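You operate a simulated robot arm through the tools that you are given. There is no shell and no other tool. Be economical: measure what you need, move in short steps, check, and stop when the job is done.

You are at the controls of a simulated two-armed robot. One attempt, no reset.

Task
Wipe up the spill on the top of the front bench with the blue cloth and put it back.

Only the result counts: the job must be done as asked and must still hold three seconds after the hand-in. Knocking over, shifting, dropping, spilling or breaking anything else fails it. Flat cloth is picked up by pressing the open fingertips on it (5 to 10 N) and closing them slowly along it; thin cloth reads only 2 to 8 mm in the jaws.

Robot
Two 7-joint arms with two-finger parallel grippers on one trunk, on a base that drives. Base frame: it is fixed to the floor where the robot stands at the start and does not move with it; the origin is under the middle of the robot, x ahead of it, y to its left, z up; the surface under the hand at the start is at about z = 76. Lengths are in cm, angles in rad, forces in N, time in s.
The left shoulder is at the start at [5.6, 10.1, 103.4], the right one opposite. With the tool pointing down near the work surface each hand reaches from about 24 to 54 cm from the robot's upright axis, wherever it stands, measured 20 degrees to its own side. Payload 2.4 kg a hand.
The TCP of each hand is the grasp point between the finger pads, 2.4 cm short of the fingertips. In the tool frame z runs along the fingers and y along their closing line. Largest opening 6.8 cm; finger width 1.7, thickness 1; the body of the gripper, 4 by 7 cm, starts 4.1 cm behind the TCP.
Orientation is that of the tool frame in the base frame, as a unit quaternion [x, y, z, w]. With the fingers straight down and closing along the base's y, the tool's x points along the base's -x, its y along +y and its z along -z.

Tools
- The arms move only by the tool drive_tool. It takes "left_targets", "right_targets" or both (then of equal length, played together; a hand with none holds still); each is a list of rows, each a list of 7 numbers: the turn, a rotation vector about the tool's x, y, z in degrees, then the shift along the tool's x, y, z in cm, then the finger opening in cm, from 0 to 6.8. In form: [[ax, ay, az, dx, dy, dz, jaw], ...]. A call has 1 to 10 rows; each row shifts and turns the commanded pose from where the row before left it, along the tool's axes as they then stand. A row lasts 0.2 s, in which the tool goes at most 5 cm and 0.15 rad; a call with a longer step from one row to the next is refused whole, and so is a gripper value outside its range. Where a pose cannot be reached the arm comes as near as it can. A force on the tool above 40 N (or 10 N above the force at the start of the call, whichever is more), or a blocked arm, ends the call early, and 0.2 s more pass. Each finger travels about 7.2 cm/s and halts on what it meets, pressing with about 25 N; the grip force reading is that of the motor and also rises with nothing between the fingers. The clock runs only during rows and for 0.2 s after the last one: add rows that do not move to give the fingers time. The reply holds the time, the measured pose of the TCP, the force on the tool along the base axes, the opening and the grip force, in the units named above and with some noise, with the torque about the TCP (base axes, N m) and any sound that the robot's microphone picked up, and new pictures: "pictures" is both (left out), scene, wrist or none (wrist: the cameras of the hands that moved).
- Cameras (640 x 400 px; columns grow to the right, rows downward): "scene" is now at [14.8, 2.56, 118.29]; the picture's right is [0.39, -0.92, 0.00], its down [-0.53, -0.23, -0.81] and it looks along [0.75, 0.32, -0.58] (base axes); focal length 214 px, centre (320, 200). "left" rides on the left gripper at [8.4, -1.1, -7.5] in its tool frame; the picture's right is [0.13, 0.99, 0.00], its down [-0.60, 0.08, -0.79] and it looks along [-0.79, 0.10, 0.61] (tool axes); focal length 251 px, centre (320, 200). "right" rides on the right gripper at [8.4, 1.1, -7.5] in its tool frame; the picture's right is [-0.13, 0.99, 0.00], its down [-0.60, -0.08, -0.79] and it looks along [-0.79, -0.10, 0.61] (tool axes); focal length 251 px, centre (320, 200). There is no depth. A picture from a camera that has moved, and an enlarged one, comes with that camera's place and axes in the base frame and with its lens. The place of the scene camera against the robot may be out by one fixed shift of up to 1.8 cm in any direction.
- raise_lower(by): slides the trunk up (or, below 0, down) by that many cm; the arms and the scene camera ride with it, the base frame stays. It gives what a move gives, with no picture.
- base_move(legs): drives the robot by 1 to 6 legs, each [ahead, left, turn to the left] in cm, cm and rad, along the robot's own axes; the way and the turn of a leg run together, so that a leg with both is an arc; at most 150 cm and 3.142 rad a leg. The arms and the cameras ride along, it lands a little off, and it stops where it bumps. It gives what a move gives, and a new picture of the scene camera.
- aim_head(pan, tilt): turns the head with the scene camera to pan (to the left, within 1.501 rad either way) and tilt (down, from -0.506 to 1.204), counted from straight ahead of the robot. It gives what a move gives, and a new picture of the scene camera.
- zoom(camera, box): a new picture of the part [left, top, right, bottom] of that camera's present view, enlarged. It takes no simulated time.
- hand_in(): hands the job in; it is judged then, once.

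Work in short steps. Places have to be worked out from the pictures, the camera data and where the tool is seen: move nearer, look again, correct. Check each grasp and each placing, and mend what went wrong. You have 120 turns and 260 pictures in all, those below and enlarged ones among them. Open the grippers and draw the arms clear of the work before you hand the job in, unless the task says otherwise; then end with one line.

The tools are called after "Call:" as a command line: name --argument value ..., lists and objects as JSON in quotes. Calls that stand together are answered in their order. drive_tool: Moves the arms, as the interface text tells. Its arguments: {"type":"object","properties":{"left_targets":{"type":"array"},"right_targets":{"type":"array"},"pictures":{"type":"string","enum":["both","scene","wrist","none"]}},"required":[]} The other tools are called the same way: raise_lower (by) slides the trunk up or down; base_move (legs) drives the base; aim_head (pan, tilt) turns the head that bears the scene camera; zoom (camera, box) takes an enlarged picture of a part of a camera's view; hand_in () hands the job in.

At the start:

```text
clock: 0.0
left_tool_pos: [32.28, 26.32, 102.68]
left_tool_rot: [-0.001, 1.0, 0.0, 0.0]
left_wrist_force: [-0.1, -0.6, -0.7]
left_ft_torque: [0.0, -0.02, 0.0]
left_gripper_width: 6.82
left_gripper_force: 0.0
right_tool_pos: [37.23, -4.13, 108.14]
right_tool_rot: [0.0, 1.0, 0.0, 0.0]
right_wrist_force: [-0.3, -0.2, 0.3]
right_ft_torque: [0.0, 0.01, 0.0]
right_gripper_width: 6.81
right_gripper_force: 0.1
trunk travel left (down, up): [-25.0, 60.0]
robot x, y, heading: [0.21, -0.29, -0.004]
head pan, tilt: [0.4, 0.618]
```

scene: 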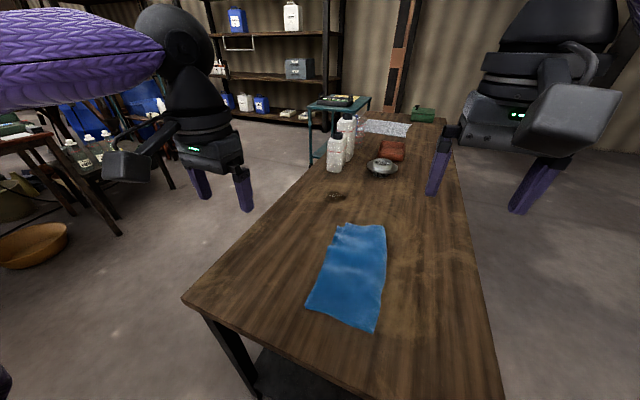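
right: 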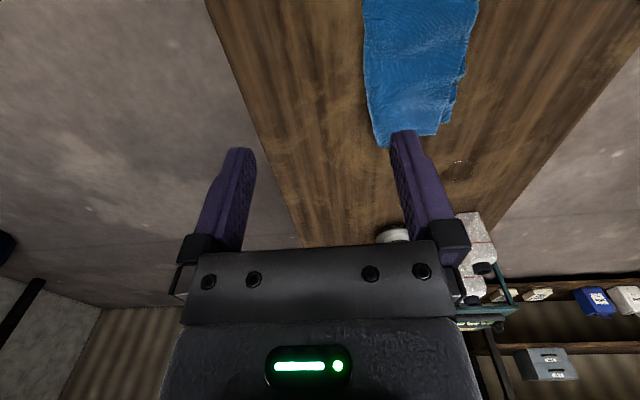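
left: 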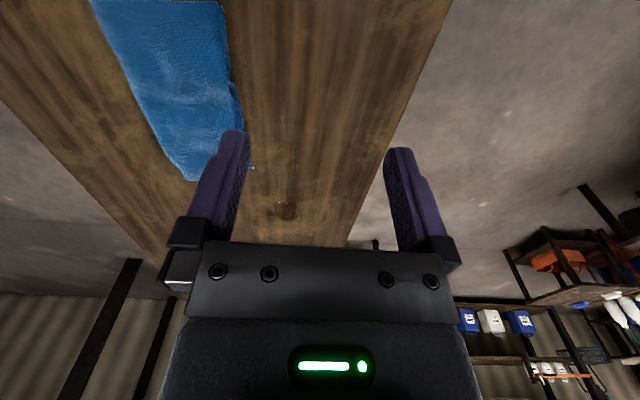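

I'll look closer at the dark mark beyond the cloth, at about (73, 21), and at the cloth itself.

Call:
zoom --camera "scene" --box '[260, 80, 460, 205]'

Call:
zoom --camera "scene" --box '[180, 180, 500, 380]'

```text
3.20 times, centred on (360, 142) of scene
camera zoom: at [14.8, 2.56, 118.29], right [0.39, -0.92, 0.0], down [-0.53, -0.23, -0.81], along [0.75, 0.32, -0.58], focal length 686 px, centre (192, 384)
```

zoom: 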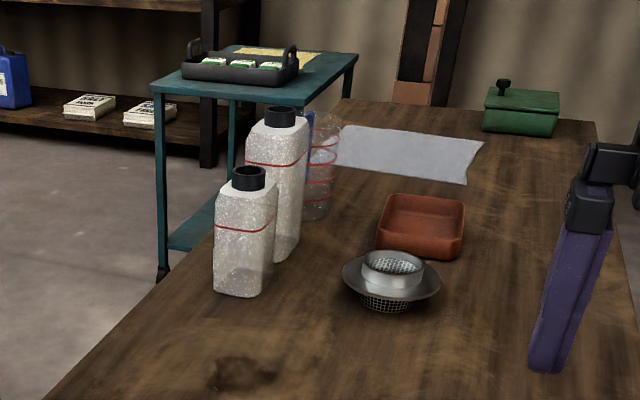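

```text
2.00 times, centred on (340, 280) of scene
camera zoom: at [14.8, 2.56, 118.29], right [0.39, -0.92, 0.0], down [-0.53, -0.23, -0.81], along [0.75, 0.32, -0.58], focal length 429 px, centre (280, 40)
```

zoom: 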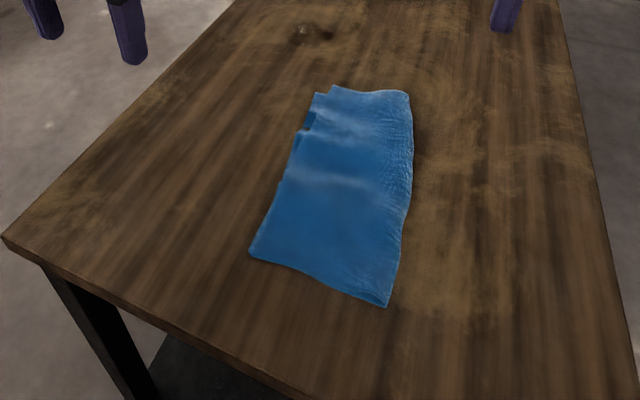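

The spill is near (73, 23) by all three cameras, and the cloth covers x 34–64, y 0–15. The bench's left edge is near y 38, so I'll work from its left side; first I check the floor there.

Call:
aim_head --pan 1.2 --tilt 0.6

Call:
drive_tool --left_targets '[[0, 0, 0, 2, 0, -3, 6.8], [0, 0, 0, 2, 0, -3, 6.8], [0, 0, 0, 2, 0, -3, 6.8], [0, 0, 0, 0, 0, -3, 6.8]]' --pictures "none"

```text
clock: 1.1
left_tool_pos: [32.27, 26.12, 102.66]
left_tool_rot: [0.0, 1.0, 0.0, 0.0]
left_wrist_force: [0.0, 0.2, -0.2]
left_ft_torque: [0.01, -0.03, 0.03]
left_gripper_width: 6.79
left_gripper_force: 0.0
right_tool_pos: [37.45, -4.12, 108.07]
right_tool_rot: [-0.001, 1.0, 0.0, 0.0]
right_wrist_force: [-0.2, -0.1, 0.3]
right_ft_torque: [-0.01, -0.02, -0.03]
right_gripper_width: 6.82
right_gripper_force: 0.0
trunk travel left (down, up): [-25.0, 60.0]
robot x, y, heading: [0.14, 0.34, -0.006]
head pan, tilt: [1.201, 0.6]
camera scene: at [9.91, 7.38, 118.44], right [0.93, -0.36, 0.0], down [-0.2, -0.53, -0.82], along [0.3, 0.77, -0.57], focal length 214 px, centre (320, 200)
```

scene: 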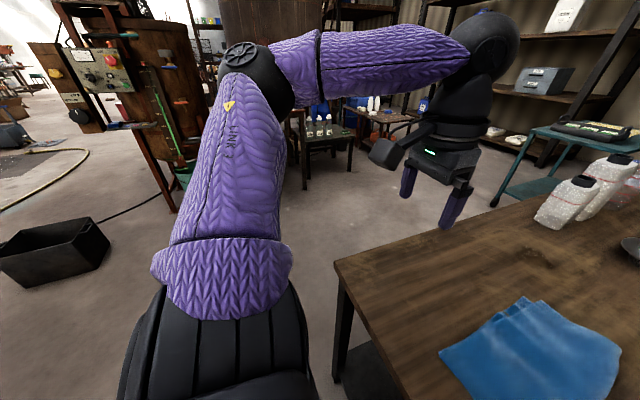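

```text
clock: 2.1
left_tool_pos: [26.38, 25.94, 114.61]
left_tool_rot: [-0.001, 1.0, -0.001, 0.0]
left_wrist_force: [0.0, -0.4, 0.7]
left_ft_torque: [0.02, 0.03, 0.0]
left_gripper_width: 6.8
left_gripper_force: 0.1
right_tool_pos: [37.41, -4.04, 108.13]
right_tool_rot: [0.0, 1.0, 0.0, 0.0]
right_wrist_force: [0.0, -0.3, 0.1]
right_ft_torque: [-0.01, 0.0, 0.01]
right_gripper_width: 6.8
right_gripper_force: 0.1
trunk travel left (down, up): [-25.0, 60.0]
robot x, y, heading: [-0.16, -0.37, 0.003]
head pan, tilt: [1.201, 0.6]
```

Floor left of the bench is clear; the bench corner is near (26, 38). I strafe left, turn to face −y, then strafe along the bench side.

Call:
base_move --legs '[[0, 67, 0], [0, 0, -1.571]]'

Call:
aim_head --pan 0.3 --tilt 0.7

```text
clock: 9.6
left_tool_pos: [26.52, 39.83, 114.49]
left_tool_rot: [0.7, 0.715, 0.0, 0.0]
left_wrist_force: [-0.5, 0.2, 0.8]
left_ft_torque: [0.01, 0.01, -0.01]
left_gripper_width: 6.8
left_gripper_force: 0.0
right_tool_pos: [-3.29, 28.16, 108.09]
right_tool_rot: [0.701, 0.713, 0.0, 0.0]
right_wrist_force: [-0.4, 0.6, 0.0]
right_ft_torque: [-0.02, 0.0, -0.03]
right_gripper_width: 6.77
right_gripper_force: 0.0
trunk travel left (down, up): [-25.0, 60.0]
robot x, y, heading: [0.21, 65.38, -1.553]
head pan, tilt: [1.201, 0.6]
camera scene: at [9.11, 55.71, 118.44], right [-0.34, -0.94, 0.0], down [-0.53, 0.19, -0.82], along [0.77, -0.28, -0.57], focal length 214 px, centre (320, 200)
```

scene: 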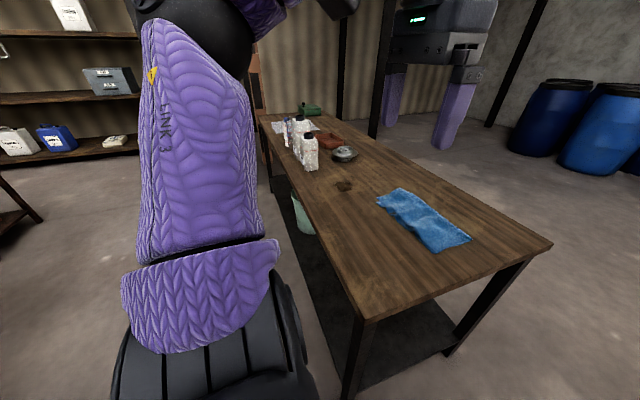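

```text
clock: 10.8
left_tool_pos: [26.36, 39.76, 114.54]
left_tool_rot: [0.7, 0.715, 0.001, 0.0]
left_wrist_force: [0.5, 0.1, 0.2]
left_ft_torque: [-0.01, 0.03, 0.0]
left_gripper_width: 6.8
left_gripper_force: 0.0
right_tool_pos: [-3.55, 28.14, 108.15]
right_tool_rot: [0.7, 0.714, 0.0, -0.001]
right_wrist_force: [-0.5, -0.4, 0.1]
right_ft_torque: [0.02, -0.03, 0.01]
right_gripper_width: 6.79
right_gripper_force: 0.2
trunk travel left (down, up): [-25.0, 60.0]
robot x, y, heading: [-0.07, 65.52, -1.557]
head pan, tilt: [0.3, 0.7]
camera scene: at [3.48, 50.68, 117.58], right [-0.95, -0.31, 0.0], down [-0.2, 0.61, -0.76], along [0.24, -0.73, -0.64], focal length 214 px, centre (320, 200)
```

scene: 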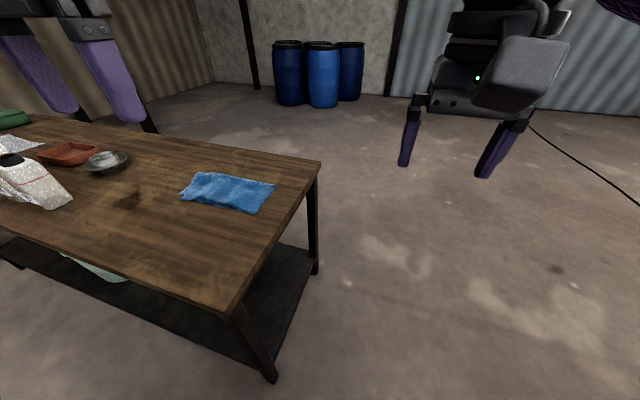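

Clear run along the bench side. I strafe 60 cm toward +x.

Call:
base_move --legs '[[0, 60, -0.01]]'

Call:
aim_head --pan -0.1 --tilt 0.9

```text
clock: 14.2
left_tool_pos: [86.5, 40.1, 114.55]
left_tool_rot: [0.705, 0.71, 0.0, 0.0]
left_wrist_force: [-0.6, 0.4, 0.1]
left_ft_torque: [0.01, 0.01, 0.05]
left_gripper_width: 6.78
left_gripper_force: 0.1
right_tool_pos: [56.54, 28.84, 108.14]
right_tool_rot: [0.704, 0.71, 0.0, 0.0]
right_wrist_force: [0.3, -1.1, 0.3]
right_ft_torque: [0.0, 0.0, 0.01]
right_gripper_width: 6.79
right_gripper_force: 0.0
trunk travel left (down, up): [-25.0, 60.0]
robot x, y, heading: [60.59, 66.35, -1.565]
head pan, tilt: [0.3, 0.7]
camera scene: at [63.72, 51.38, 117.58], right [-0.95, -0.3, 0.0], down [-0.19, 0.61, -0.76], along [0.23, -0.73, -0.64], focal length 214 px, centre (320, 200)
```

scene: 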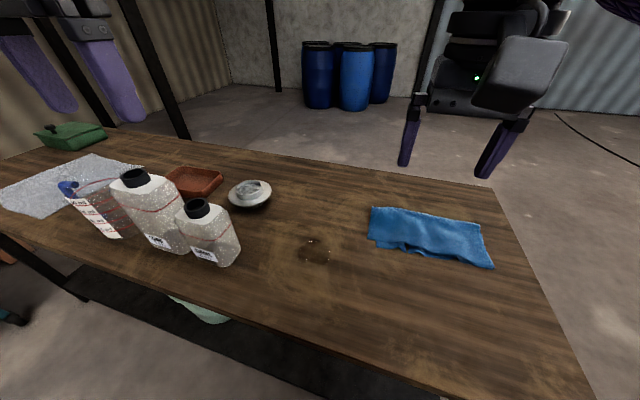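

```text
clock: 15.0
left_tool_pos: [86.59, 40.05, 114.53]
left_tool_rot: [0.704, 0.71, 0.0, 0.0]
left_wrist_force: [0.2, -0.1, -0.3]
left_ft_torque: [0.03, 0.01, -0.02]
left_gripper_width: 6.81
left_gripper_force: 0.1
right_tool_pos: [56.42, 28.91, 108.12]
right_tool_rot: [0.705, 0.709, 0.001, 0.001]
right_wrist_force: [0.0, -0.6, 0.3]
right_ft_torque: [-0.01, 0.01, -0.02]
right_gripper_width: 6.82
right_gripper_force: 0.1
trunk travel left (down, up): [-25.0, 60.0]
robot x, y, heading: [60.47, 66.27, -1.567]
head pan, tilt: [-0.099, 0.901]
camera scene: at [60.45, 51.96, 115.97], right [-1.0, 0.09, 0.0], down [0.07, 0.78, -0.62], along [-0.06, -0.62, -0.78], focal length 214 px, centre (320, 200)
```

scene: 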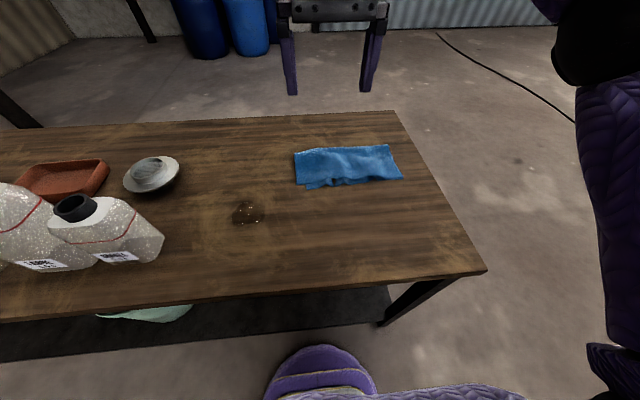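

Cloth spans x 34.5–63, y 1.5–15.5; spill near (74, 22.5). I plan to pinch the cloth's +x end near (58, 9). Look straight down to see base-to-bench clearance, and enlarge the spill.

Call:
zoom --camera "scene" --box '[200, 120, 420, 257]'

Call:
aim_head --pan 0.0 --tilt 1.2

```text
2.91 times, centred on (310, 188) of scene
camera zoom: at [60.45, 51.96, 115.97], right [-1.0, 0.09, 0.0], down [0.07, 0.78, -0.62], along [-0.06, -0.62, -0.78], focal length 624 px, centre (349, 234)
```

zoom: 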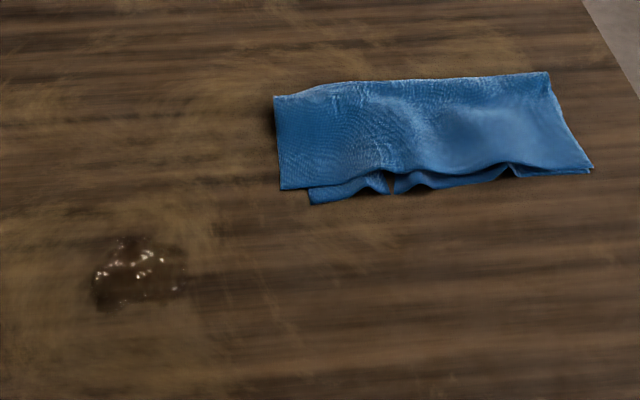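

```text
clock: 15.8
left_tool_pos: [86.6, 40.07, 114.58]
left_tool_rot: [0.705, 0.709, 0.0, 0.0]
left_wrist_force: [0.5, -0.2, -0.4]
left_ft_torque: [-0.02, 0.0, 0.03]
left_gripper_width: 6.77
left_gripper_force: 0.2
right_tool_pos: [56.52, 28.83, 108.13]
right_tool_rot: [0.705, 0.709, 0.0, 0.0]
right_wrist_force: [0.3, -0.1, 0.0]
right_ft_torque: [0.01, 0.04, -0.01]
right_gripper_width: 6.8
right_gripper_force: 0.0
trunk travel left (down, up): [-25.0, 60.0]
robot x, y, heading: [60.77, 66.38, -1.567]
head pan, tilt: [0.0, 1.201]
camera scene: at [61.18, 53.89, 113.99], right [-1.0, -0.01, 0.0], down [0.0, 0.93, -0.36], along [0.0, -0.36, -0.93], focal length 214 px, centre (320, 200)
```

scene: 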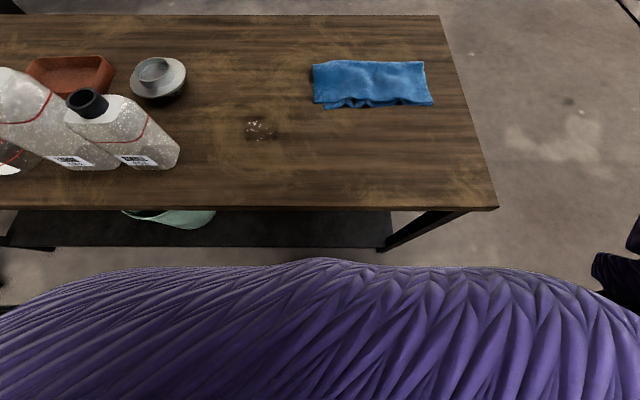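

The cloth is folded double, open edges facing me. I edge 2 cm nearer (same gap as at the start position) and bring the right hand over the +x end of the cloth.

Call:
base_move --legs '[[2, 0, 0]]'

Call:
aim_head --pan 0.0 --tilt 0.85

Call:
drive_tool --right_targets '[[0, 0, 0, -3, 0.25, 3.2, 6.8], [0, 0, 0, -3, 0.25, 3.2, 6.8], [0, 0, 0, -3, 0.25, 3.2, 6.8], [0, 0, 0, -3, 0.25, 3.2, 6.8], [0, 0, 0, -3, 0.25, 3.2, 5], [0, 0, 0, -3, 0.25, 3.2, 5], [0, 0, 0, 0, 0, 0, 5]]'

```text
clock: 16.6
left_tool_pos: [86.58, 38.08, 114.52]
left_tool_rot: [0.705, 0.71, 0.0, 0.0]
left_wrist_force: [-0.5, -0.3, 0.2]
left_ft_torque: [-0.02, -0.03, 0.0]
left_gripper_width: 6.8
left_gripper_force: 0.0
right_tool_pos: [56.47, 26.8, 108.11]
right_tool_rot: [0.705, 0.709, 0.001, 0.0]
right_wrist_force: [0.1, 0.8, 0.1]
right_ft_torque: [0.01, -0.03, -0.02]
right_gripper_width: 6.78
right_gripper_force: 0.0
trunk travel left (down, up): [-25.0, 60.0]
robot x, y, heading: [60.34, 64.17, -1.565]
head pan, tilt: [0.0, 1.201]
camera scene: at [61.19, 51.82, 113.98], right [-1.0, -0.01, 0.0], down [0.0, 0.93, -0.36], along [0.0, -0.36, -0.93], focal length 214 px, centre (320, 200)
```

scene: 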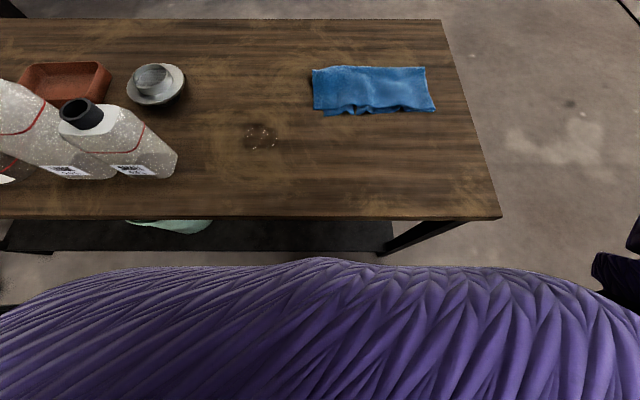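

```text
clock: 17.4
left_tool_pos: [86.58, 38.08, 114.58]
left_tool_rot: [0.705, 0.709, 0.0, 0.0]
left_wrist_force: [-0.1, 0.2, 0.1]
left_ft_torque: [-0.03, 0.01, 0.02]
left_gripper_width: 6.79
left_gripper_force: 0.1
right_tool_pos: [56.44, 26.85, 108.18]
right_tool_rot: [0.706, 0.709, 0.0, 0.0]
right_wrist_force: [-0.1, 0.6, -0.2]
right_ft_torque: [0.01, 0.0, 0.0]
right_gripper_width: 6.78
right_gripper_force: 0.0
trunk travel left (down, up): [-25.0, 60.0]
robot x, y, heading: [60.27, 64.42, -1.565]
head pan, tilt: [0.0, 0.85]
camera scene: at [61.2, 49.63, 116.35], right [-1.0, -0.01, 0.0], down [0.0, 0.75, -0.66], along [0.0, -0.66, -0.75], focal length 214 px, centre (320, 200)
```

scene: 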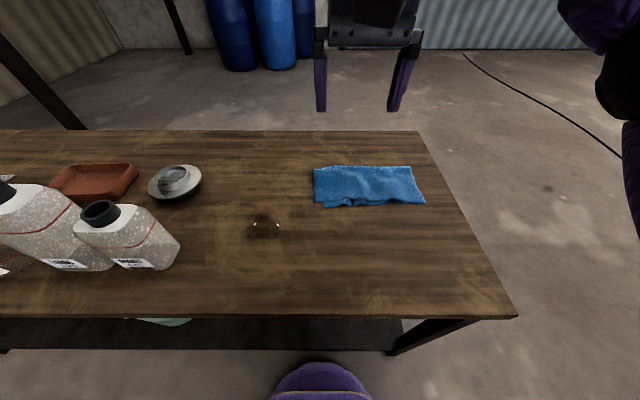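

```text
clock: 19.1
left_tool_pos: [86.54, 38.03, 114.53]
left_tool_rot: [0.704, 0.71, 0.001, 0.001]
left_wrist_force: [0.2, -0.4, -0.1]
left_ft_torque: [0.0, 0.0, 0.0]
left_gripper_width: 6.81
left_gripper_force: 0.0
right_tool_pos: [55.89, 13.96, 88.4]
right_tool_rot: [0.705, 0.71, 0.0, 0.001]
right_wrist_force: [-0.2, 0.2, -0.6]
right_ft_torque: [-0.02, 0.02, -0.02]
right_gripper_width: 4.99
right_gripper_force: 0.2
right hand out of reach, approached as far as the arm can: row 4, 5, 6
trunk travel left (down, up): [-25.0, 60.0]
robot x, y, heading: [60.73, 64.32, -1.569]
head pan, tilt: [0.0, 0.85]
camera scene: at [61.18, 49.61, 116.35], right [-1.0, -0.01, 0.0], down [0.0, 0.75, -0.66], along [0.0, -0.66, -0.75], focal length 214 px, centre (320, 200)
camera right: at [56.94, 22.19, 95.84], right [0.99, -0.12, 0.0], down [-0.07, -0.61, 0.79], along [-0.1, -0.79, -0.61], focal length 251 px, centre (320, 200)
```

scene: 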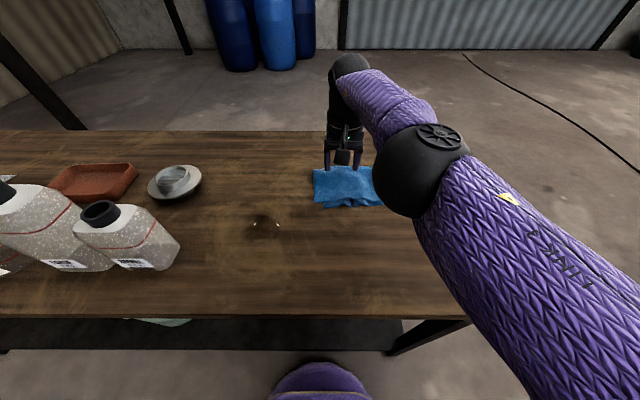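
right: 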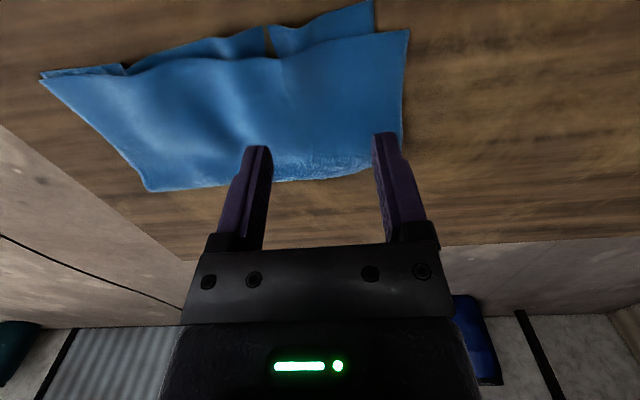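

Out of reach by about 5 cm with the tool upright (stopped at y 14). I tilt the fingers 24° outward, which should bring the commanded (58, 9) within reach.

Call:
drive_tool --right_targets '[[0, -8, 0, 0, 0, 0, 5], [0, -8, 0, 0, 0, 0, 5], [0, -8, 0, 0, 0, 0, 5], [0, 0, 0, 0, 0, 0, 5]]'

```text
clock: 20.1
left_tool_pos: [86.51, 38.0, 114.55]
left_tool_rot: [0.705, 0.709, 0.0, 0.0]
left_wrist_force: [-0.1, 1.5, 0.0]
left_ft_torque: [-0.02, 0.02, 0.0]
left_gripper_width: 6.79
left_gripper_force: 0.0
right_tool_pos: [56.03, 13.81, 88.28]
right_tool_rot: [0.691, 0.693, -0.146, 0.148]
right_wrist_force: [0.6, -0.6, -0.6]
right_ft_torque: [0.03, 0.02, 0.0]
right_gripper_width: 5.0
right_gripper_force: 0.0
right hand out of reach, approached as far as the arm can: row 1
trunk travel left (down, up): [-25.0, 60.0]
robot x, y, heading: [60.15, 64.74, -1.562]
head pan, tilt: [0.0, 0.85]
camera scene: at [61.19, 49.62, 116.35], right [-1.0, -0.01, 0.0], down [0.0, 0.75, -0.66], along [0.0, -0.66, -0.75], focal length 214 px, centre (320, 200)
camera right: at [57.0, 24.46, 91.75], right [0.99, -0.11, 0.05], down [-0.08, -0.23, 0.97], along [-0.1, -0.97, -0.24], focal length 251 px, centre (320, 200)
```

scene: 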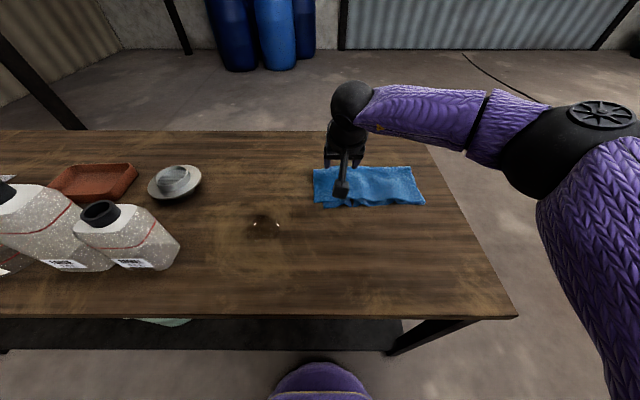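
right: 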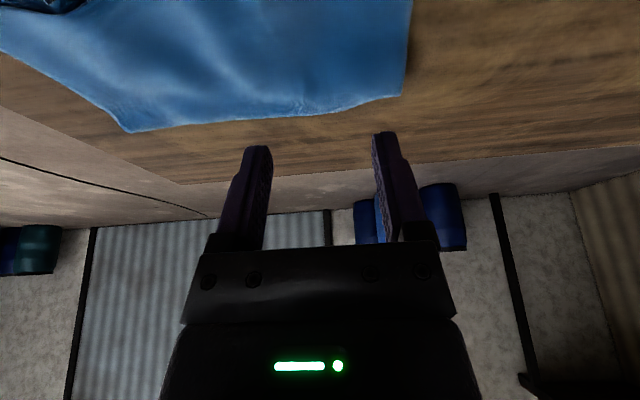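

Now tilted 24°, commanded pose follows the reached one (56, 13.8, 88.3). I move toward (57.5, 10, 82) just above the cloth.

Call:
drive_tool --right_targets '[[0, 0, 0, -0.33, 0.5, 2.5, 5], [0, 0, 0, -0.33, 0.5, 2.5, 5], [0, 0, 0, -0.33, 0.5, 2.5, 5], [0, 0, 0, 0, 0, 0, 5]]'

```text
clock: 21.1
left_tool_pos: [86.51, 37.95, 114.52]
left_tool_rot: [0.704, 0.71, 0.0, 0.0]
left_wrist_force: [-0.4, 0.4, 0.3]
left_ft_torque: [0.02, 0.0, 0.0]
left_gripper_width: 6.78
left_gripper_force: 0.0
right_tool_pos: [57.75, 9.97, 81.97]
right_tool_rot: [0.689, 0.694, -0.146, 0.147]
right_wrist_force: [0.5, -0.6, -0.9]
right_ft_torque: [0.01, 0.01, -0.03]
right_gripper_width: 4.99
right_gripper_force: 0.0
trunk travel left (down, up): [-25.0, 60.0]
robot x, y, heading: [60.2, 64.05, -1.567]
head pan, tilt: [0.0, 0.85]
camera scene: at [61.21, 49.61, 116.35], right [-1.0, -0.01, 0.0], down [0.0, 0.75, -0.66], along [0.0, -0.66, -0.75], focal length 214 px, centre (320, 200)
camera right: at [58.7, 20.55, 85.34], right [0.99, -0.11, 0.05], down [-0.08, -0.23, 0.97], along [-0.1, -0.97, -0.24], focal length 251 px, centre (320, 200)
```

scene: 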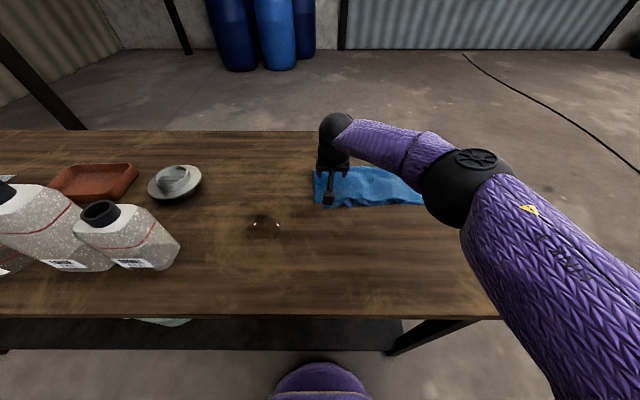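
right: 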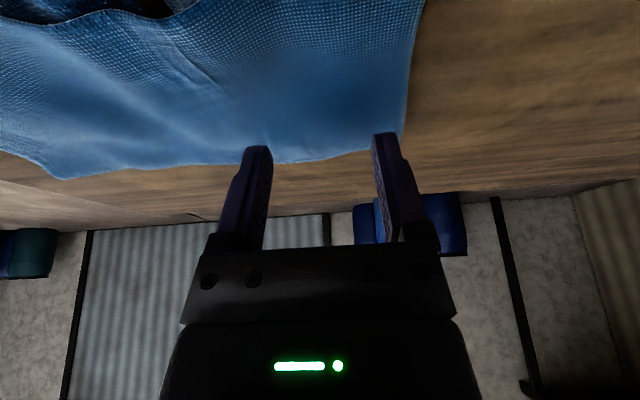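

Fingertips are ~3.5 cm above the bench over (57.7, 9). I shift 1 cm toward −x and go down in small steps to feel contact.

Call:
drive_tool --right_targets '[[0, 0, 0, 0.2, -1, 0.46, 5], [0, 0, 0, 0.2, 0, 0.46, 5], [0, 0, 0, 0.2, 0, 0.46, 5], [0, 0, 0, 0.2, 0, 0.46, 5], [0, 0, 0, 0.2, 0, 0.46, 5], [0, 0, 0, 0.1, 0, 0.23, 5], [0, 0, 0, 0, 0, 0, 5]]'

```text
clock: 22.6
left_tool_pos: [86.46, 37.98, 114.57]
left_tool_rot: [0.704, 0.71, -0.001, 0.0]
left_wrist_force: [0.1, 0.3, -1.3]
left_ft_torque: [0.02, 0.05, 0.0]
left_gripper_width: 6.81
left_gripper_force: 0.0
right_tool_pos: [56.55, 9.76, 78.9]
right_tool_rot: [0.69, 0.693, -0.147, 0.147]
right_wrist_force: [-0.7, 1.0, 0.2]
right_ft_torque: [0.01, 0.0, 0.0]
right_gripper_width: 5.02
right_gripper_force: 0.0
trunk travel left (down, up): [-25.0, 60.0]
robot x, y, heading: [60.45, 64.22, -1.563]
head pan, tilt: [0.0, 0.85]
camera scene: at [61.2, 49.62, 116.35], right [-1.0, -0.01, 0.0], down [0.0, 0.75, -0.66], along [0.0, -0.66, -0.75], focal length 214 px, centre (320, 200)
camera right: at [57.57, 20.4, 82.5], right [0.99, -0.11, 0.05], down [-0.08, -0.23, 0.97], along [-0.1, -0.97, -0.24], focal length 251 px, centre (320, 200)
```

scene: 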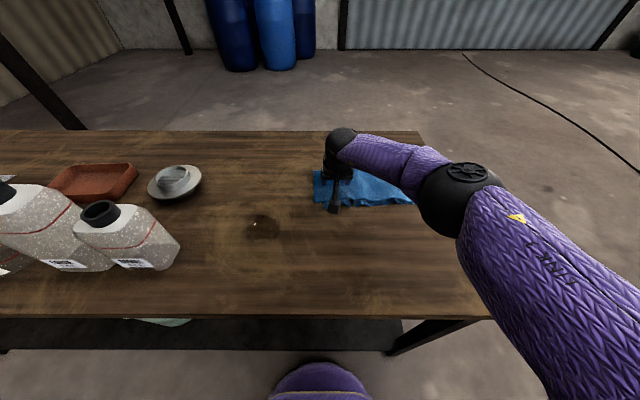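
right: 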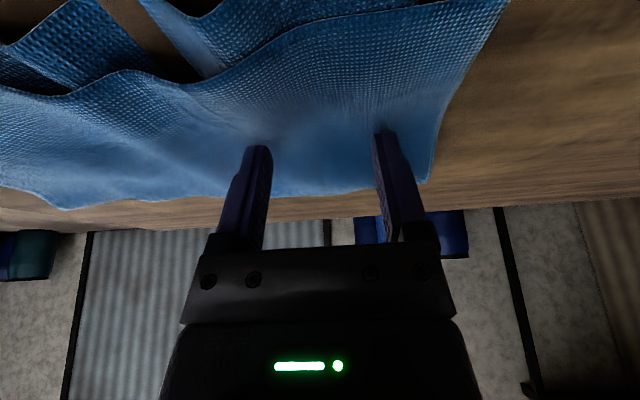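

Tips are just meeting the cloth (contact shading visible), force still near zero. I press on gently.

Call:
drive_tool --right_targets '[[0, 0, 0, 0.08, 0, 0.18, 5], [0, 0, 0, 0.08, 0, 0.18, 5], [0, 0, 0, 0.08, 0, 0.18, 5], [0, 0, 0, 0, 0, 0, 5]]' --pictures "none"

```text
clock: 23.6
left_tool_pos: [86.59, 38.21, 114.71]
left_tool_rot: [0.704, 0.71, -0.002, 0.001]
left_wrist_force: [0.1, 0.5, 0.0]
left_ft_torque: [0.03, 0.01, 0.02]
left_gripper_width: 6.8
left_gripper_force: 0.0
right_tool_pos: [56.57, 9.86, 78.64]
right_tool_rot: [0.69, 0.692, -0.149, 0.15]
right_wrist_force: [-1.4, -8.6, 32.9]
right_ft_torque: [-0.29, -0.56, -0.13]
right_gripper_width: 4.99
right_gripper_force: 0.0
trunk travel left (down, up): [-25.0, 60.0]
robot x, y, heading: [60.45, 64.48, -1.561]
head pan, tilt: [0.0, 0.85]
```

33 N is too much (stiff contact, ~100 N/cm); I ease up 0.25 cm and then close slowly along the cloth.

Call:
drive_tool --right_targets '[[0, 0, 0, -0.1, 0, -0.22, 5], [0, 0, 0, 0, 0, 0, 5]]' --pictures "none"

```text
clock: 24.2
left_tool_pos: [86.48, 38.17, 114.6]
left_tool_rot: [0.705, 0.709, -0.001, 0.0]
left_wrist_force: [0.6, 0.0, 0.0]
left_ft_torque: [0.0, 0.01, -0.04]
left_gripper_width: 6.79
left_gripper_force: 0.0
right_tool_pos: [56.58, 9.85, 78.74]
right_tool_rot: [0.69, 0.693, -0.148, 0.148]
right_wrist_force: [-1.6, -7.0, 26.6]
right_ft_torque: [-0.26, -0.51, -0.15]
right_gripper_width: 4.96
right_gripper_force: 0.1
trunk travel left (down, up): [-25.0, 60.0]
robot x, y, heading: [60.32, 64.51, -1.566]
head pan, tilt: [0.0, 0.85]
```

Still 27 N; ease up further.

Call:
drive_tool --right_targets '[[0, 0, 0, -0.12, 0, -0.27, 5], [0, 0, 0, 0, 0, 0, 5], [0, 0, 0, 0, 0, 0, 5]]' --pictures "none"

```text
clock: 25.1
left_tool_pos: [86.54, 38.11, 114.56]
left_tool_rot: [0.705, 0.709, 0.001, 0.0]
left_wrist_force: [-0.8, -0.2, 0.5]
left_ft_torque: [0.02, 0.0, 0.01]
left_gripper_width: 6.8
left_gripper_force: 0.0
right_tool_pos: [56.56, 9.78, 78.77]
right_tool_rot: [0.69, 0.694, -0.146, 0.146]
right_wrist_force: [0.4, -0.5, 0.1]
right_ft_torque: [-0.05, -0.02, 0.01]
right_gripper_width: 5.01
right_gripper_force: 0.1
trunk travel left (down, up): [-25.0, 60.0]
robot x, y, heading: [60.39, 64.8, -1.566]
head pan, tilt: [0.0, 0.85]
```

Now zero force; I press back 0.1 cm to get into the 5–10 N window.

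Call:
drive_tool --right_targets '[[0, 0, 0, 0.04, 0, 0.09, 5], [0, 0, 0, 0, 0, 0, 5], [0, 0, 0, 0, 0, 0, 5]]' --pictures "none"

```text
clock: 25.9
left_tool_pos: [86.42, 38.13, 114.63]
left_tool_rot: [0.705, 0.71, 0.0, 0.001]
left_wrist_force: [-0.3, -0.7, 0.1]
left_ft_torque: [0.01, -0.02, 0.01]
left_gripper_width: 6.79
left_gripper_force: 0.1
right_tool_pos: [56.61, 9.85, 78.88]
right_tool_rot: [0.69, 0.693, -0.146, 0.148]
right_wrist_force: [0.0, -0.2, 0.9]
right_ft_torque: [0.01, -0.01, -0.02]
right_gripper_width: 4.98
right_gripper_force: 0.1
trunk travel left (down, up): [-25.0, 60.0]
robot x, y, heading: [60.66, 64.45, -1.564]
head pan, tilt: [0.0, 0.85]
```

Call:
drive_tool --right_targets '[[0, 0, 0, 0.05, 0, 0.11, 5], [0, 0, 0, 0, 0, 0, 5], [0, 0, 0, 0, 0, 0, 5]]' --pictures "none"

```text
clock: 26.6
left_tool_pos: [86.46, 38.14, 114.67]
left_tool_rot: [0.705, 0.709, 0.0, 0.0]
left_wrist_force: [-0.4, 0.1, -0.5]
left_ft_torque: [0.03, 0.0, 0.0]
left_gripper_width: 6.78
left_gripper_force: 0.1
right_tool_pos: [56.59, 9.7, 78.7]
right_tool_rot: [0.69, 0.694, -0.146, 0.147]
right_wrist_force: [0.3, 1.0, 5.3]
right_ft_torque: [0.03, -0.1, 0.02]
right_gripper_width: 4.98
right_gripper_force: 0.1
trunk travel left (down, up): [-25.0, 60.0]
robot x, y, heading: [60.38, 64.33, -1.564]
head pan, tilt: [0.0, 0.85]
```

5.3 N now. I add a hair more pressure and close slowly.

Call:
drive_tool --right_targets '[[0, 0, 0, 0.015, 0, 0.03, 4.6], [0, 0, 0, 0, 0, 0, 4.2], [0, 0, 0, 0, 0, 0, 3.7], [0, 0, 0, 0, 0, 0, 3.2], [0, 0, 0, 0, 0, 0, 2.7], [0, 0, 0, 0, 0, 0, 2.2], [0, 0, 0, 0, 0, 0, 1.6], [0, 0, 0, 0, 0, 0, 1.0], [0, 0, 0, 0, 0, 0, 0.4], [0, 0, 0, 0, 0, 0, 0]]'

```text
clock: 28.9
left_tool_pos: [86.54, 38.07, 114.58]
left_tool_rot: [0.705, 0.71, -0.001, 0.0]
left_wrist_force: [0.8, 0.3, 0.1]
left_ft_torque: [-0.02, 0.0, -0.02]
left_gripper_width: 6.8
left_gripper_force: 0.0
right_tool_pos: [56.63, 9.79, 78.65]
right_tool_rot: [0.69, 0.694, -0.147, 0.148]
right_wrist_force: [3.0, -0.6, 9.8]
right_ft_torque: [-0.04, -0.07, -0.01]
right_gripper_width: 0.21
right_gripper_force: 25.2
trunk travel left (down, up): [-25.0, 60.0]
robot x, y, heading: [60.55, 64.21, -1.57]
head pan, tilt: [0.0, 0.85]
camera scene: at [61.23, 49.7, 116.36], right [-1.0, -0.01, 0.0], down [0.0, 0.75, -0.66], along [0.0, -0.66, -0.75], focal length 214 px, centre (320, 200)
camera right: at [57.58, 20.43, 82.25], right [0.99, -0.11, 0.05], down [-0.08, -0.23, 0.97], along [-0.1, -0.97, -0.24], focal length 251 px, centre (320, 200)
```

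scene: 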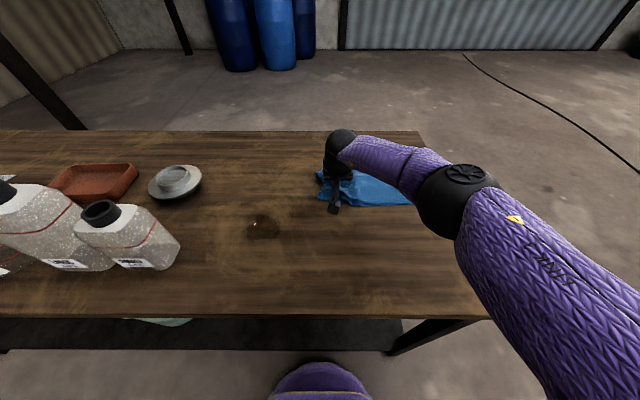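
right: 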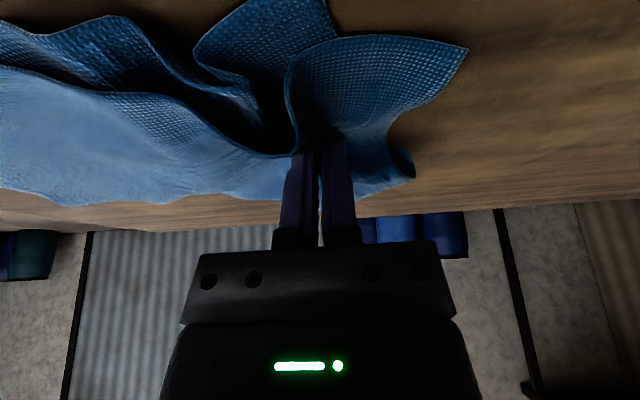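

Width 0.21 cm with the cloth folded up between the fingers: looks gripped. I lift 12 cm while drawing toward the robot, and check.

Call:
drive_tool --right_targets '[[0, 0, 0, -0.4, 0, -0.91, 0], [0, 0, 0, 0.1, 0, -2.24, 0], [0, 0, 0, 0.1, 0, -2.24, 0], [0, 0, 0, 0.1, 0, -2.24, 0], [0, 0, 0, 0.1, 0, -2.24, 0], [0, 0, 0, 0.1, 0, -2.24, 0], [0, 0, 0, 0, 0, 0, 0]]'

```text
clock: 30.4
left_tool_pos: [86.55, 38.06, 114.55]
left_tool_rot: [0.705, 0.709, 0.0, 0.0]
left_wrist_force: [-0.6, -0.6, 0.2]
left_ft_torque: [-0.01, 0.01, -0.01]
left_gripper_width: 6.81
left_gripper_force: 0.1
right_tool_pos: [56.37, 14.85, 89.71]
right_tool_rot: [0.69, 0.693, -0.147, 0.148]
right_wrist_force: [0.0, -0.1, 0.0]
right_ft_torque: [-0.02, 0.04, 0.01]
right_gripper_width: 0.23
right_gripper_force: 25.1
trunk travel left (down, up): [-25.0, 60.0]
robot x, y, heading: [60.17, 64.19, -1.569]
head pan, tilt: [0.0, 0.85]
camera scene: at [61.2, 49.62, 116.35], right [-1.0, -0.01, 0.0], down [0.0, 0.75, -0.66], along [0.0, -0.66, -0.75], focal length 214 px, centre (320, 200)
camera right: at [57.39, 25.45, 93.25], right [0.99, -0.11, 0.05], down [-0.08, -0.23, 0.97], along [-0.1, -0.97, -0.24], focal length 251 px, centre (320, 200)
```

scene: 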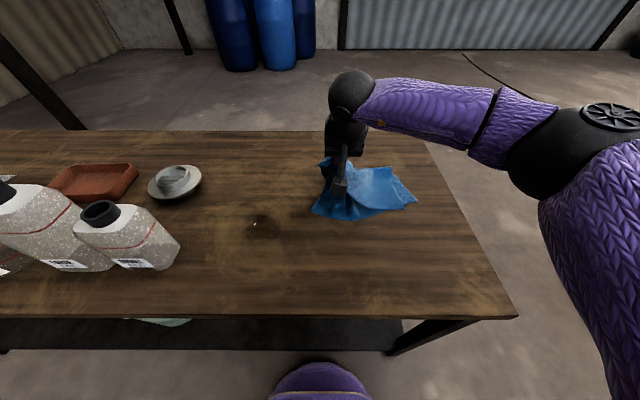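
right: 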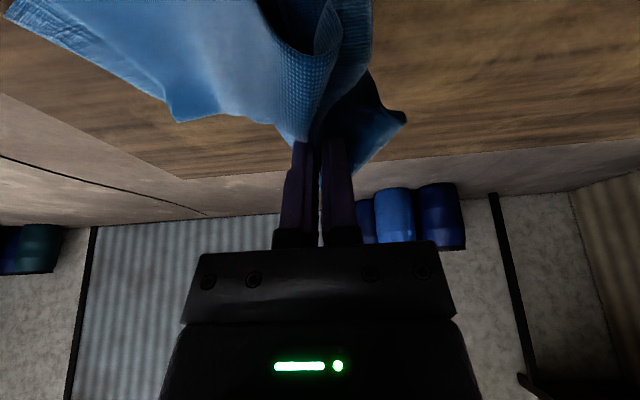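

The cloth is held (0.23 cm, hanging from the fingers). I straighten the tool and carry it over the spill at (74, 22.3).

Call:
drive_tool --right_targets '[[0, 8, 0, 0, 0, 0, 0], [0, 8, 0, 0, 0, 0, 0], [0, 8, 0, 0, 0, 0, 0], [0, 0, 0, 1.25, 2.9, 0, 0], [0, 0, 0, 1.25, 2.9, 0, 0], [0, 0, 0, 1.25, 2.9, 0, 0], [0, 0, 0, 1.25, 2.9, 0, 0], [0, 0, 0, 1.25, 2.9, 0, 0], [0, 0, 0, 1.25, 2.9, 0, 0], [0, 0, 0, 0, 0, 0, 0]]'

```text
clock: 32.6
left_tool_pos: [86.47, 37.99, 114.48]
left_tool_rot: [0.705, 0.709, 0.0, 0.0]
left_wrist_force: [-0.1, -0.8, 0.1]
left_ft_torque: [0.0, 0.02, -0.02]
left_gripper_width: 6.8
left_gripper_force: 0.2
right_tool_pos: [72.92, 23.32, 90.12]
right_tool_rot: [0.705, 0.709, 0.001, 0.001]
right_wrist_force: [0.1, -0.8, 0.0]
right_ft_torque: [0.03, 0.01, 0.01]
right_gripper_width: 0.23
right_gripper_force: 24.9
right hand out of reach, approached as far as the arm can: row 9
trunk travel left (down, up): [-25.0, 60.0]
robot x, y, heading: [60.46, 64.44, -1.562]
head pan, tilt: [0.0, 0.85]
camera scene: at [61.2, 49.62, 116.35], right [-1.0, -0.01, 0.0], down [0.0, 0.75, -0.66], along [0.0, -0.66, -0.75], focal length 214 px, centre (320, 200)
camera right: at [73.95, 31.51, 97.61], right [0.99, -0.12, 0.0], down [-0.08, -0.6, 0.79], along [-0.1, -0.79, -0.61], focal length 251 px, centre (320, 200)
```

scene: 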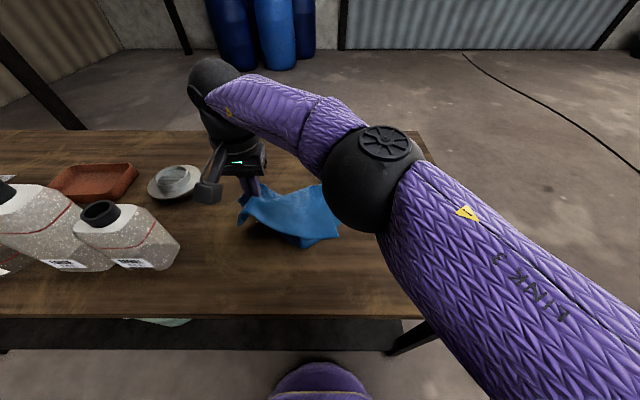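
right: 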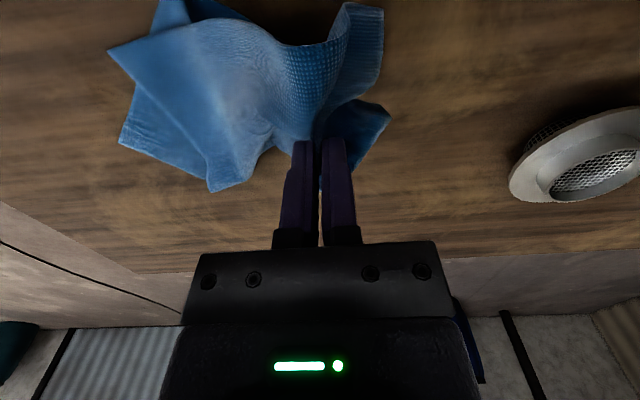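

At the reach limit for crossing leftward, so I strafe the base 10 cm toward +x; bottles (tops ≤97 cm) stay below the left hand at 112.

Call:
base_move --legs '[[0, 10, 0]]'

```text
clock: 33.8
left_tool_pos: [96.48, 38.12, 114.55]
left_tool_rot: [0.705, 0.709, 0.0, 0.0]
left_wrist_force: [-0.6, 0.8, -0.8]
left_ft_torque: [-0.01, -0.01, 0.01]
left_gripper_width: 6.81
left_gripper_force: 0.1
right_tool_pos: [82.82, 23.15, 90.11]
right_tool_rot: [0.705, 0.709, 0.0, -0.001]
right_wrist_force: [0.2, -0.6, 1.2]
right_ft_torque: [-0.07, 0.02, 0.0]
right_gripper_width: 0.22
right_gripper_force: 25.3
trunk travel left (down, up): [-25.0, 60.0]
robot x, y, heading: [70.5, 63.99, -1.569]
head pan, tilt: [0.0, 0.85]
camera scene: at [71.12, 49.67, 116.35], right [-1.0, 0.0, 0.0], down [0.0, 0.75, -0.66], along [0.0, -0.66, -0.75], focal length 214 px, centre (320, 200)
```

scene: 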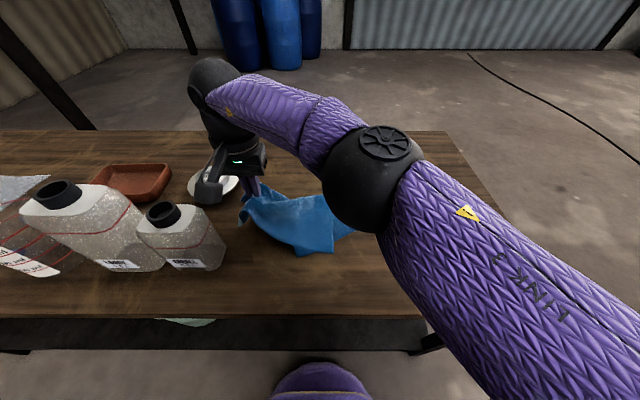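

Now back over the spill center (74, 22.5) and down to z≈80.5.

Call:
drive_tool --right_targets '[[0, 0, 0, -0.15, -2.2, 0, 0], [0, 0, 0, -0.15, -2.2, 0, 0], [0, 0, 0, -0.15, -2.2, 0, 0], [0, 0, 0, -0.15, -2.2, 0, 0], [0, 0, 0, 0, 0, 2.4, 0], [0, 0, 0, 0, 0, 2.4, 0], [0, 0, 0, 0, 0, 2.4, 0], [0, 0, 0, 0, 0, 2.4, 0], [0, 0, 0, 0, 0, 0, 0]]'

```text
clock: 35.8
left_tool_pos: [96.43, 38.06, 114.57]
left_tool_rot: [0.705, 0.709, 0.0, 0.0]
left_wrist_force: [0.0, 0.0, -0.2]
left_ft_torque: [0.0, 0.06, -0.01]
left_gripper_width: 6.81
left_gripper_force: 0.1
right_tool_pos: [74.02, 22.47, 80.25]
right_tool_rot: [0.706, 0.708, 0.0, 0.0]
right_wrist_force: [0.4, -1.1, 1.1]
right_ft_torque: [-0.02, 0.05, 0.01]
right_gripper_width: 0.22
right_gripper_force: 24.7
trunk travel left (down, up): [-25.0, 60.0]
robot x, y, heading: [70.18, 64.29, -1.563]
head pan, tilt: [0.0, 0.85]
camera scene: at [71.09, 49.67, 116.35], right [-1.0, 0.0, 0.0], down [0.0, 0.75, -0.66], along [0.0, -0.66, -0.75], focal length 214 px, centre (320, 200)
camera right: at [75.01, 30.71, 87.84], right [0.99, -0.12, 0.0], down [-0.08, -0.6, 0.79], along [-0.1, -0.79, -0.61], focal length 251 px, centre (320, 200)
```

scene: 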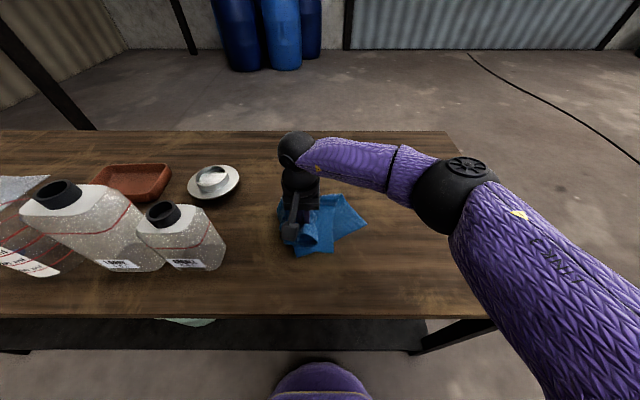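
right: 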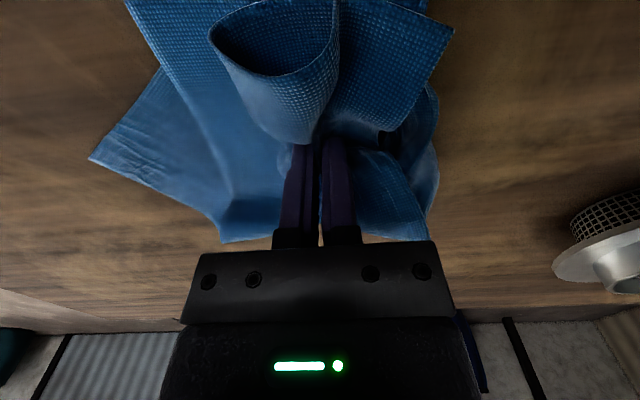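

Cloth bunched over the spill. I lower in small steps until I feel some newtons.

Call:
drive_tool --right_targets '[[0, 0, 0, 0, 0, 0.3, 0], [0, 0, 0, 0, 0, 0.3, 0], [0, 0, 0, 0, 0, 0.3, 0], [0, 0, 0, 0, 0, 0.2, 0], [0, 0, 0, 0, 0, 0, 0], [0, 0, 0, 0, 0, 0, 0]]' --pictures "none"

```text
clock: 37.2
left_tool_pos: [96.3, 38.12, 114.64]
left_tool_rot: [0.706, 0.709, 0.0, 0.0]
left_wrist_force: [-1.2, 0.4, -0.6]
left_ft_torque: [0.01, 0.01, -0.06]
left_gripper_width: 6.8
left_gripper_force: 0.2
right_tool_pos: [74.02, 22.48, 79.36]
right_tool_rot: [0.705, 0.709, 0.0, 0.001]
right_wrist_force: [0.7, -0.9, 1.3]
right_ft_torque: [-0.03, -0.02, 0.0]
right_gripper_width: 0.22
right_gripper_force: 24.6
trunk travel left (down, up): [-25.0, 60.0]
robot x, y, heading: [70.53, 64.38, -1.567]
head pan, tilt: [0.0, 0.85]
```

Almost no force yet (tips at 77.0); continue down.

Call:
drive_tool --right_targets '[[0, 0, 0, 0, 0, 0.2, 0], [0, 0, 0, 0, 0, 0.15, 0], [0, 0, 0, 0, 0, 0, 0], [0, 0, 0, 0, 0, 0, 0]]' --pictures "none"

```text
clock: 38.2
left_tool_pos: [96.4, 38.11, 114.55]
left_tool_rot: [0.706, 0.708, -0.001, 0.0]
left_wrist_force: [0.9, 1.1, 0.3]
left_ft_torque: [-0.02, 0.03, -0.03]
left_gripper_width: 6.78
left_gripper_force: 0.1
right_tool_pos: [73.99, 22.59, 79.08]
right_tool_rot: [0.705, 0.709, 0.0, 0.001]
right_wrist_force: [1.4, -2.8, 11.5]
right_ft_torque: [-0.13, -0.1, 0.04]
right_gripper_width: 0.23
right_gripper_force: 24.7
trunk travel left (down, up): [-25.0, 60.0]
robot x, y, heading: [70.59, 64.59, -1.567]
head pan, tilt: [0.0, 0.85]
```

11.5 N: good wiping pressure. I start a raster: first the near-side half of the spill.

Call:
drive_tool --right_targets '[[0, 0, 0, 0, 2, 0, 0], [0, 0, 0, 0, 2, 0, 0], [0, 0, 0, 1.7, 0, 0, 0], [0, 0, 0, 0, -2.7, 0, 0], [0, 0, 0, 0, -2.7, 0, 0], [0, 0, 0, 0, -2.7, 0, 0], [0, 0, 0, 1.7, 0, 0, 0], [0, 0, 0, 0, 2.7, 0, 0], [0, 0, 0, 0, 2.7, 0, 0], [0, 0, 0, 0, 2.7, 0, 0]]' --pictures "wrist"

Call:
drive_tool --right_targets '[[0, 0, 0, -2.5, -2, 0, 0], [0, 0, 0, -2.7, 0, 0, 0], [0, 0, 0, 0, -2, 0, 0], [0, 0, 0, 0, -2, 0, 0], [0, 0, 0, 0, -2, 0, 0], [0, 0, 0, -1.7, 0, 0, 0], [0, 0, 0, 0, 2.7, 0, 0], [0, 0, 0, 0, 2.7, 0, 0], [0, 0, 0, 0, 2.7, 0, 0], [0, 0, 0, 0, 0, 0, 0]]' --pictures "both"

```text
clock: 40.4
left_tool_pos: [96.33, 38.1, 114.65]
left_tool_rot: [0.705, 0.709, 0.0, 0.0]
left_wrist_force: [-0.1, 0.0, -0.5]
left_ft_torque: [-0.01, 0.02, -0.02]
left_gripper_width: 6.78
left_gripper_force: 0.0
right_tool_pos: [77.7, 25.97, 78.89]
right_tool_rot: [0.705, 0.709, 0.001, 0.001]
right_wrist_force: [-4.0, -0.4, 8.4]
right_ft_torque: [-0.04, 0.07, -0.02]
right_gripper_width: 0.21
right_gripper_force: 24.4
trunk travel left (down, up): [-25.0, 60.0]
robot x, y, heading: [70.49, 64.5, -1.569]
head pan, tilt: [0.0, 0.85]
camera right: at [78.8, 34.26, 86.5], right [0.99, -0.12, 0.0], down [-0.08, -0.6, 0.79], along [-0.1, -0.79, -0.61], focal length 251 px, centre (320, 200)
```

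right: 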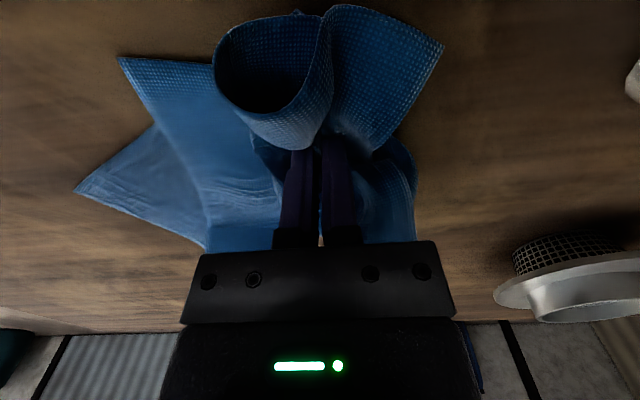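

```text
clock: 42.6
left_tool_pos: [96.5, 38.13, 114.66]
left_tool_rot: [0.705, 0.709, 0.0, 0.001]
left_wrist_force: [-0.4, -0.7, -0.8]
left_ft_torque: [-0.02, 0.01, 0.01]
left_gripper_width: 6.8
left_gripper_force: 0.0
right_tool_pos: [76.99, 19.25, 79.04]
right_tool_rot: [0.705, 0.709, 0.001, 0.001]
right_wrist_force: [-1.0, 0.0, 2.2]
right_ft_torque: [-0.01, 0.02, 0.05]
right_gripper_width: 0.23
right_gripper_force: 24.9
right hand out of reach, approached as far as the arm can: row 9
trunk travel left (down, up): [-25.0, 60.0]
robot x, y, heading: [70.09, 64.16, -1.566]
head pan, tilt: [0.0, 0.85]
camera scene: at [71.08, 49.68, 116.35], right [-1.0, 0.0, 0.0], down [0.0, 0.75, -0.66], along [0.0, -0.66, -0.75], focal length 214 px, centre (320, 200)
camera right: at [78.04, 27.64, 86.61], right [0.99, -0.12, 0.0], down [-0.08, -0.6, 0.79], along [-0.1, -0.79, -0.61], focal length 251 px, centre (320, 200)
```

scene: 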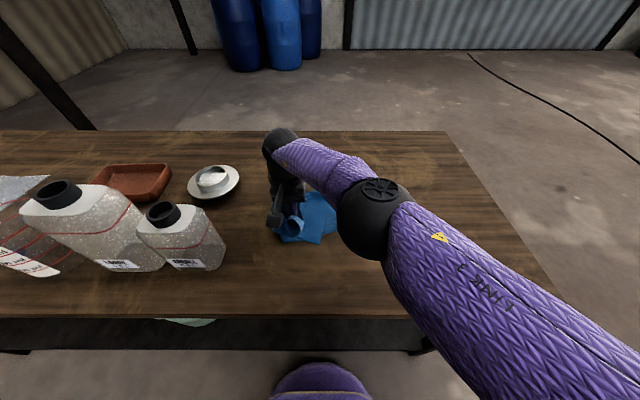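
right: 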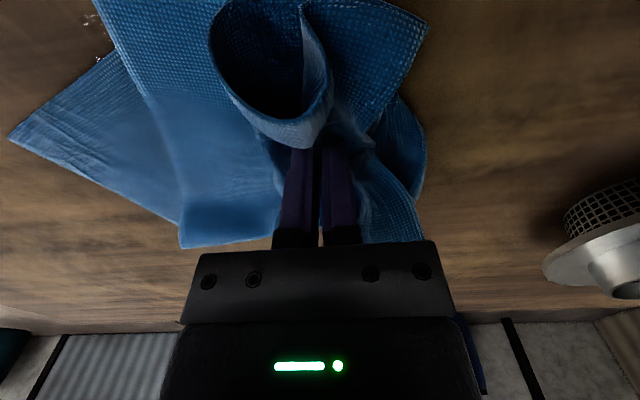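

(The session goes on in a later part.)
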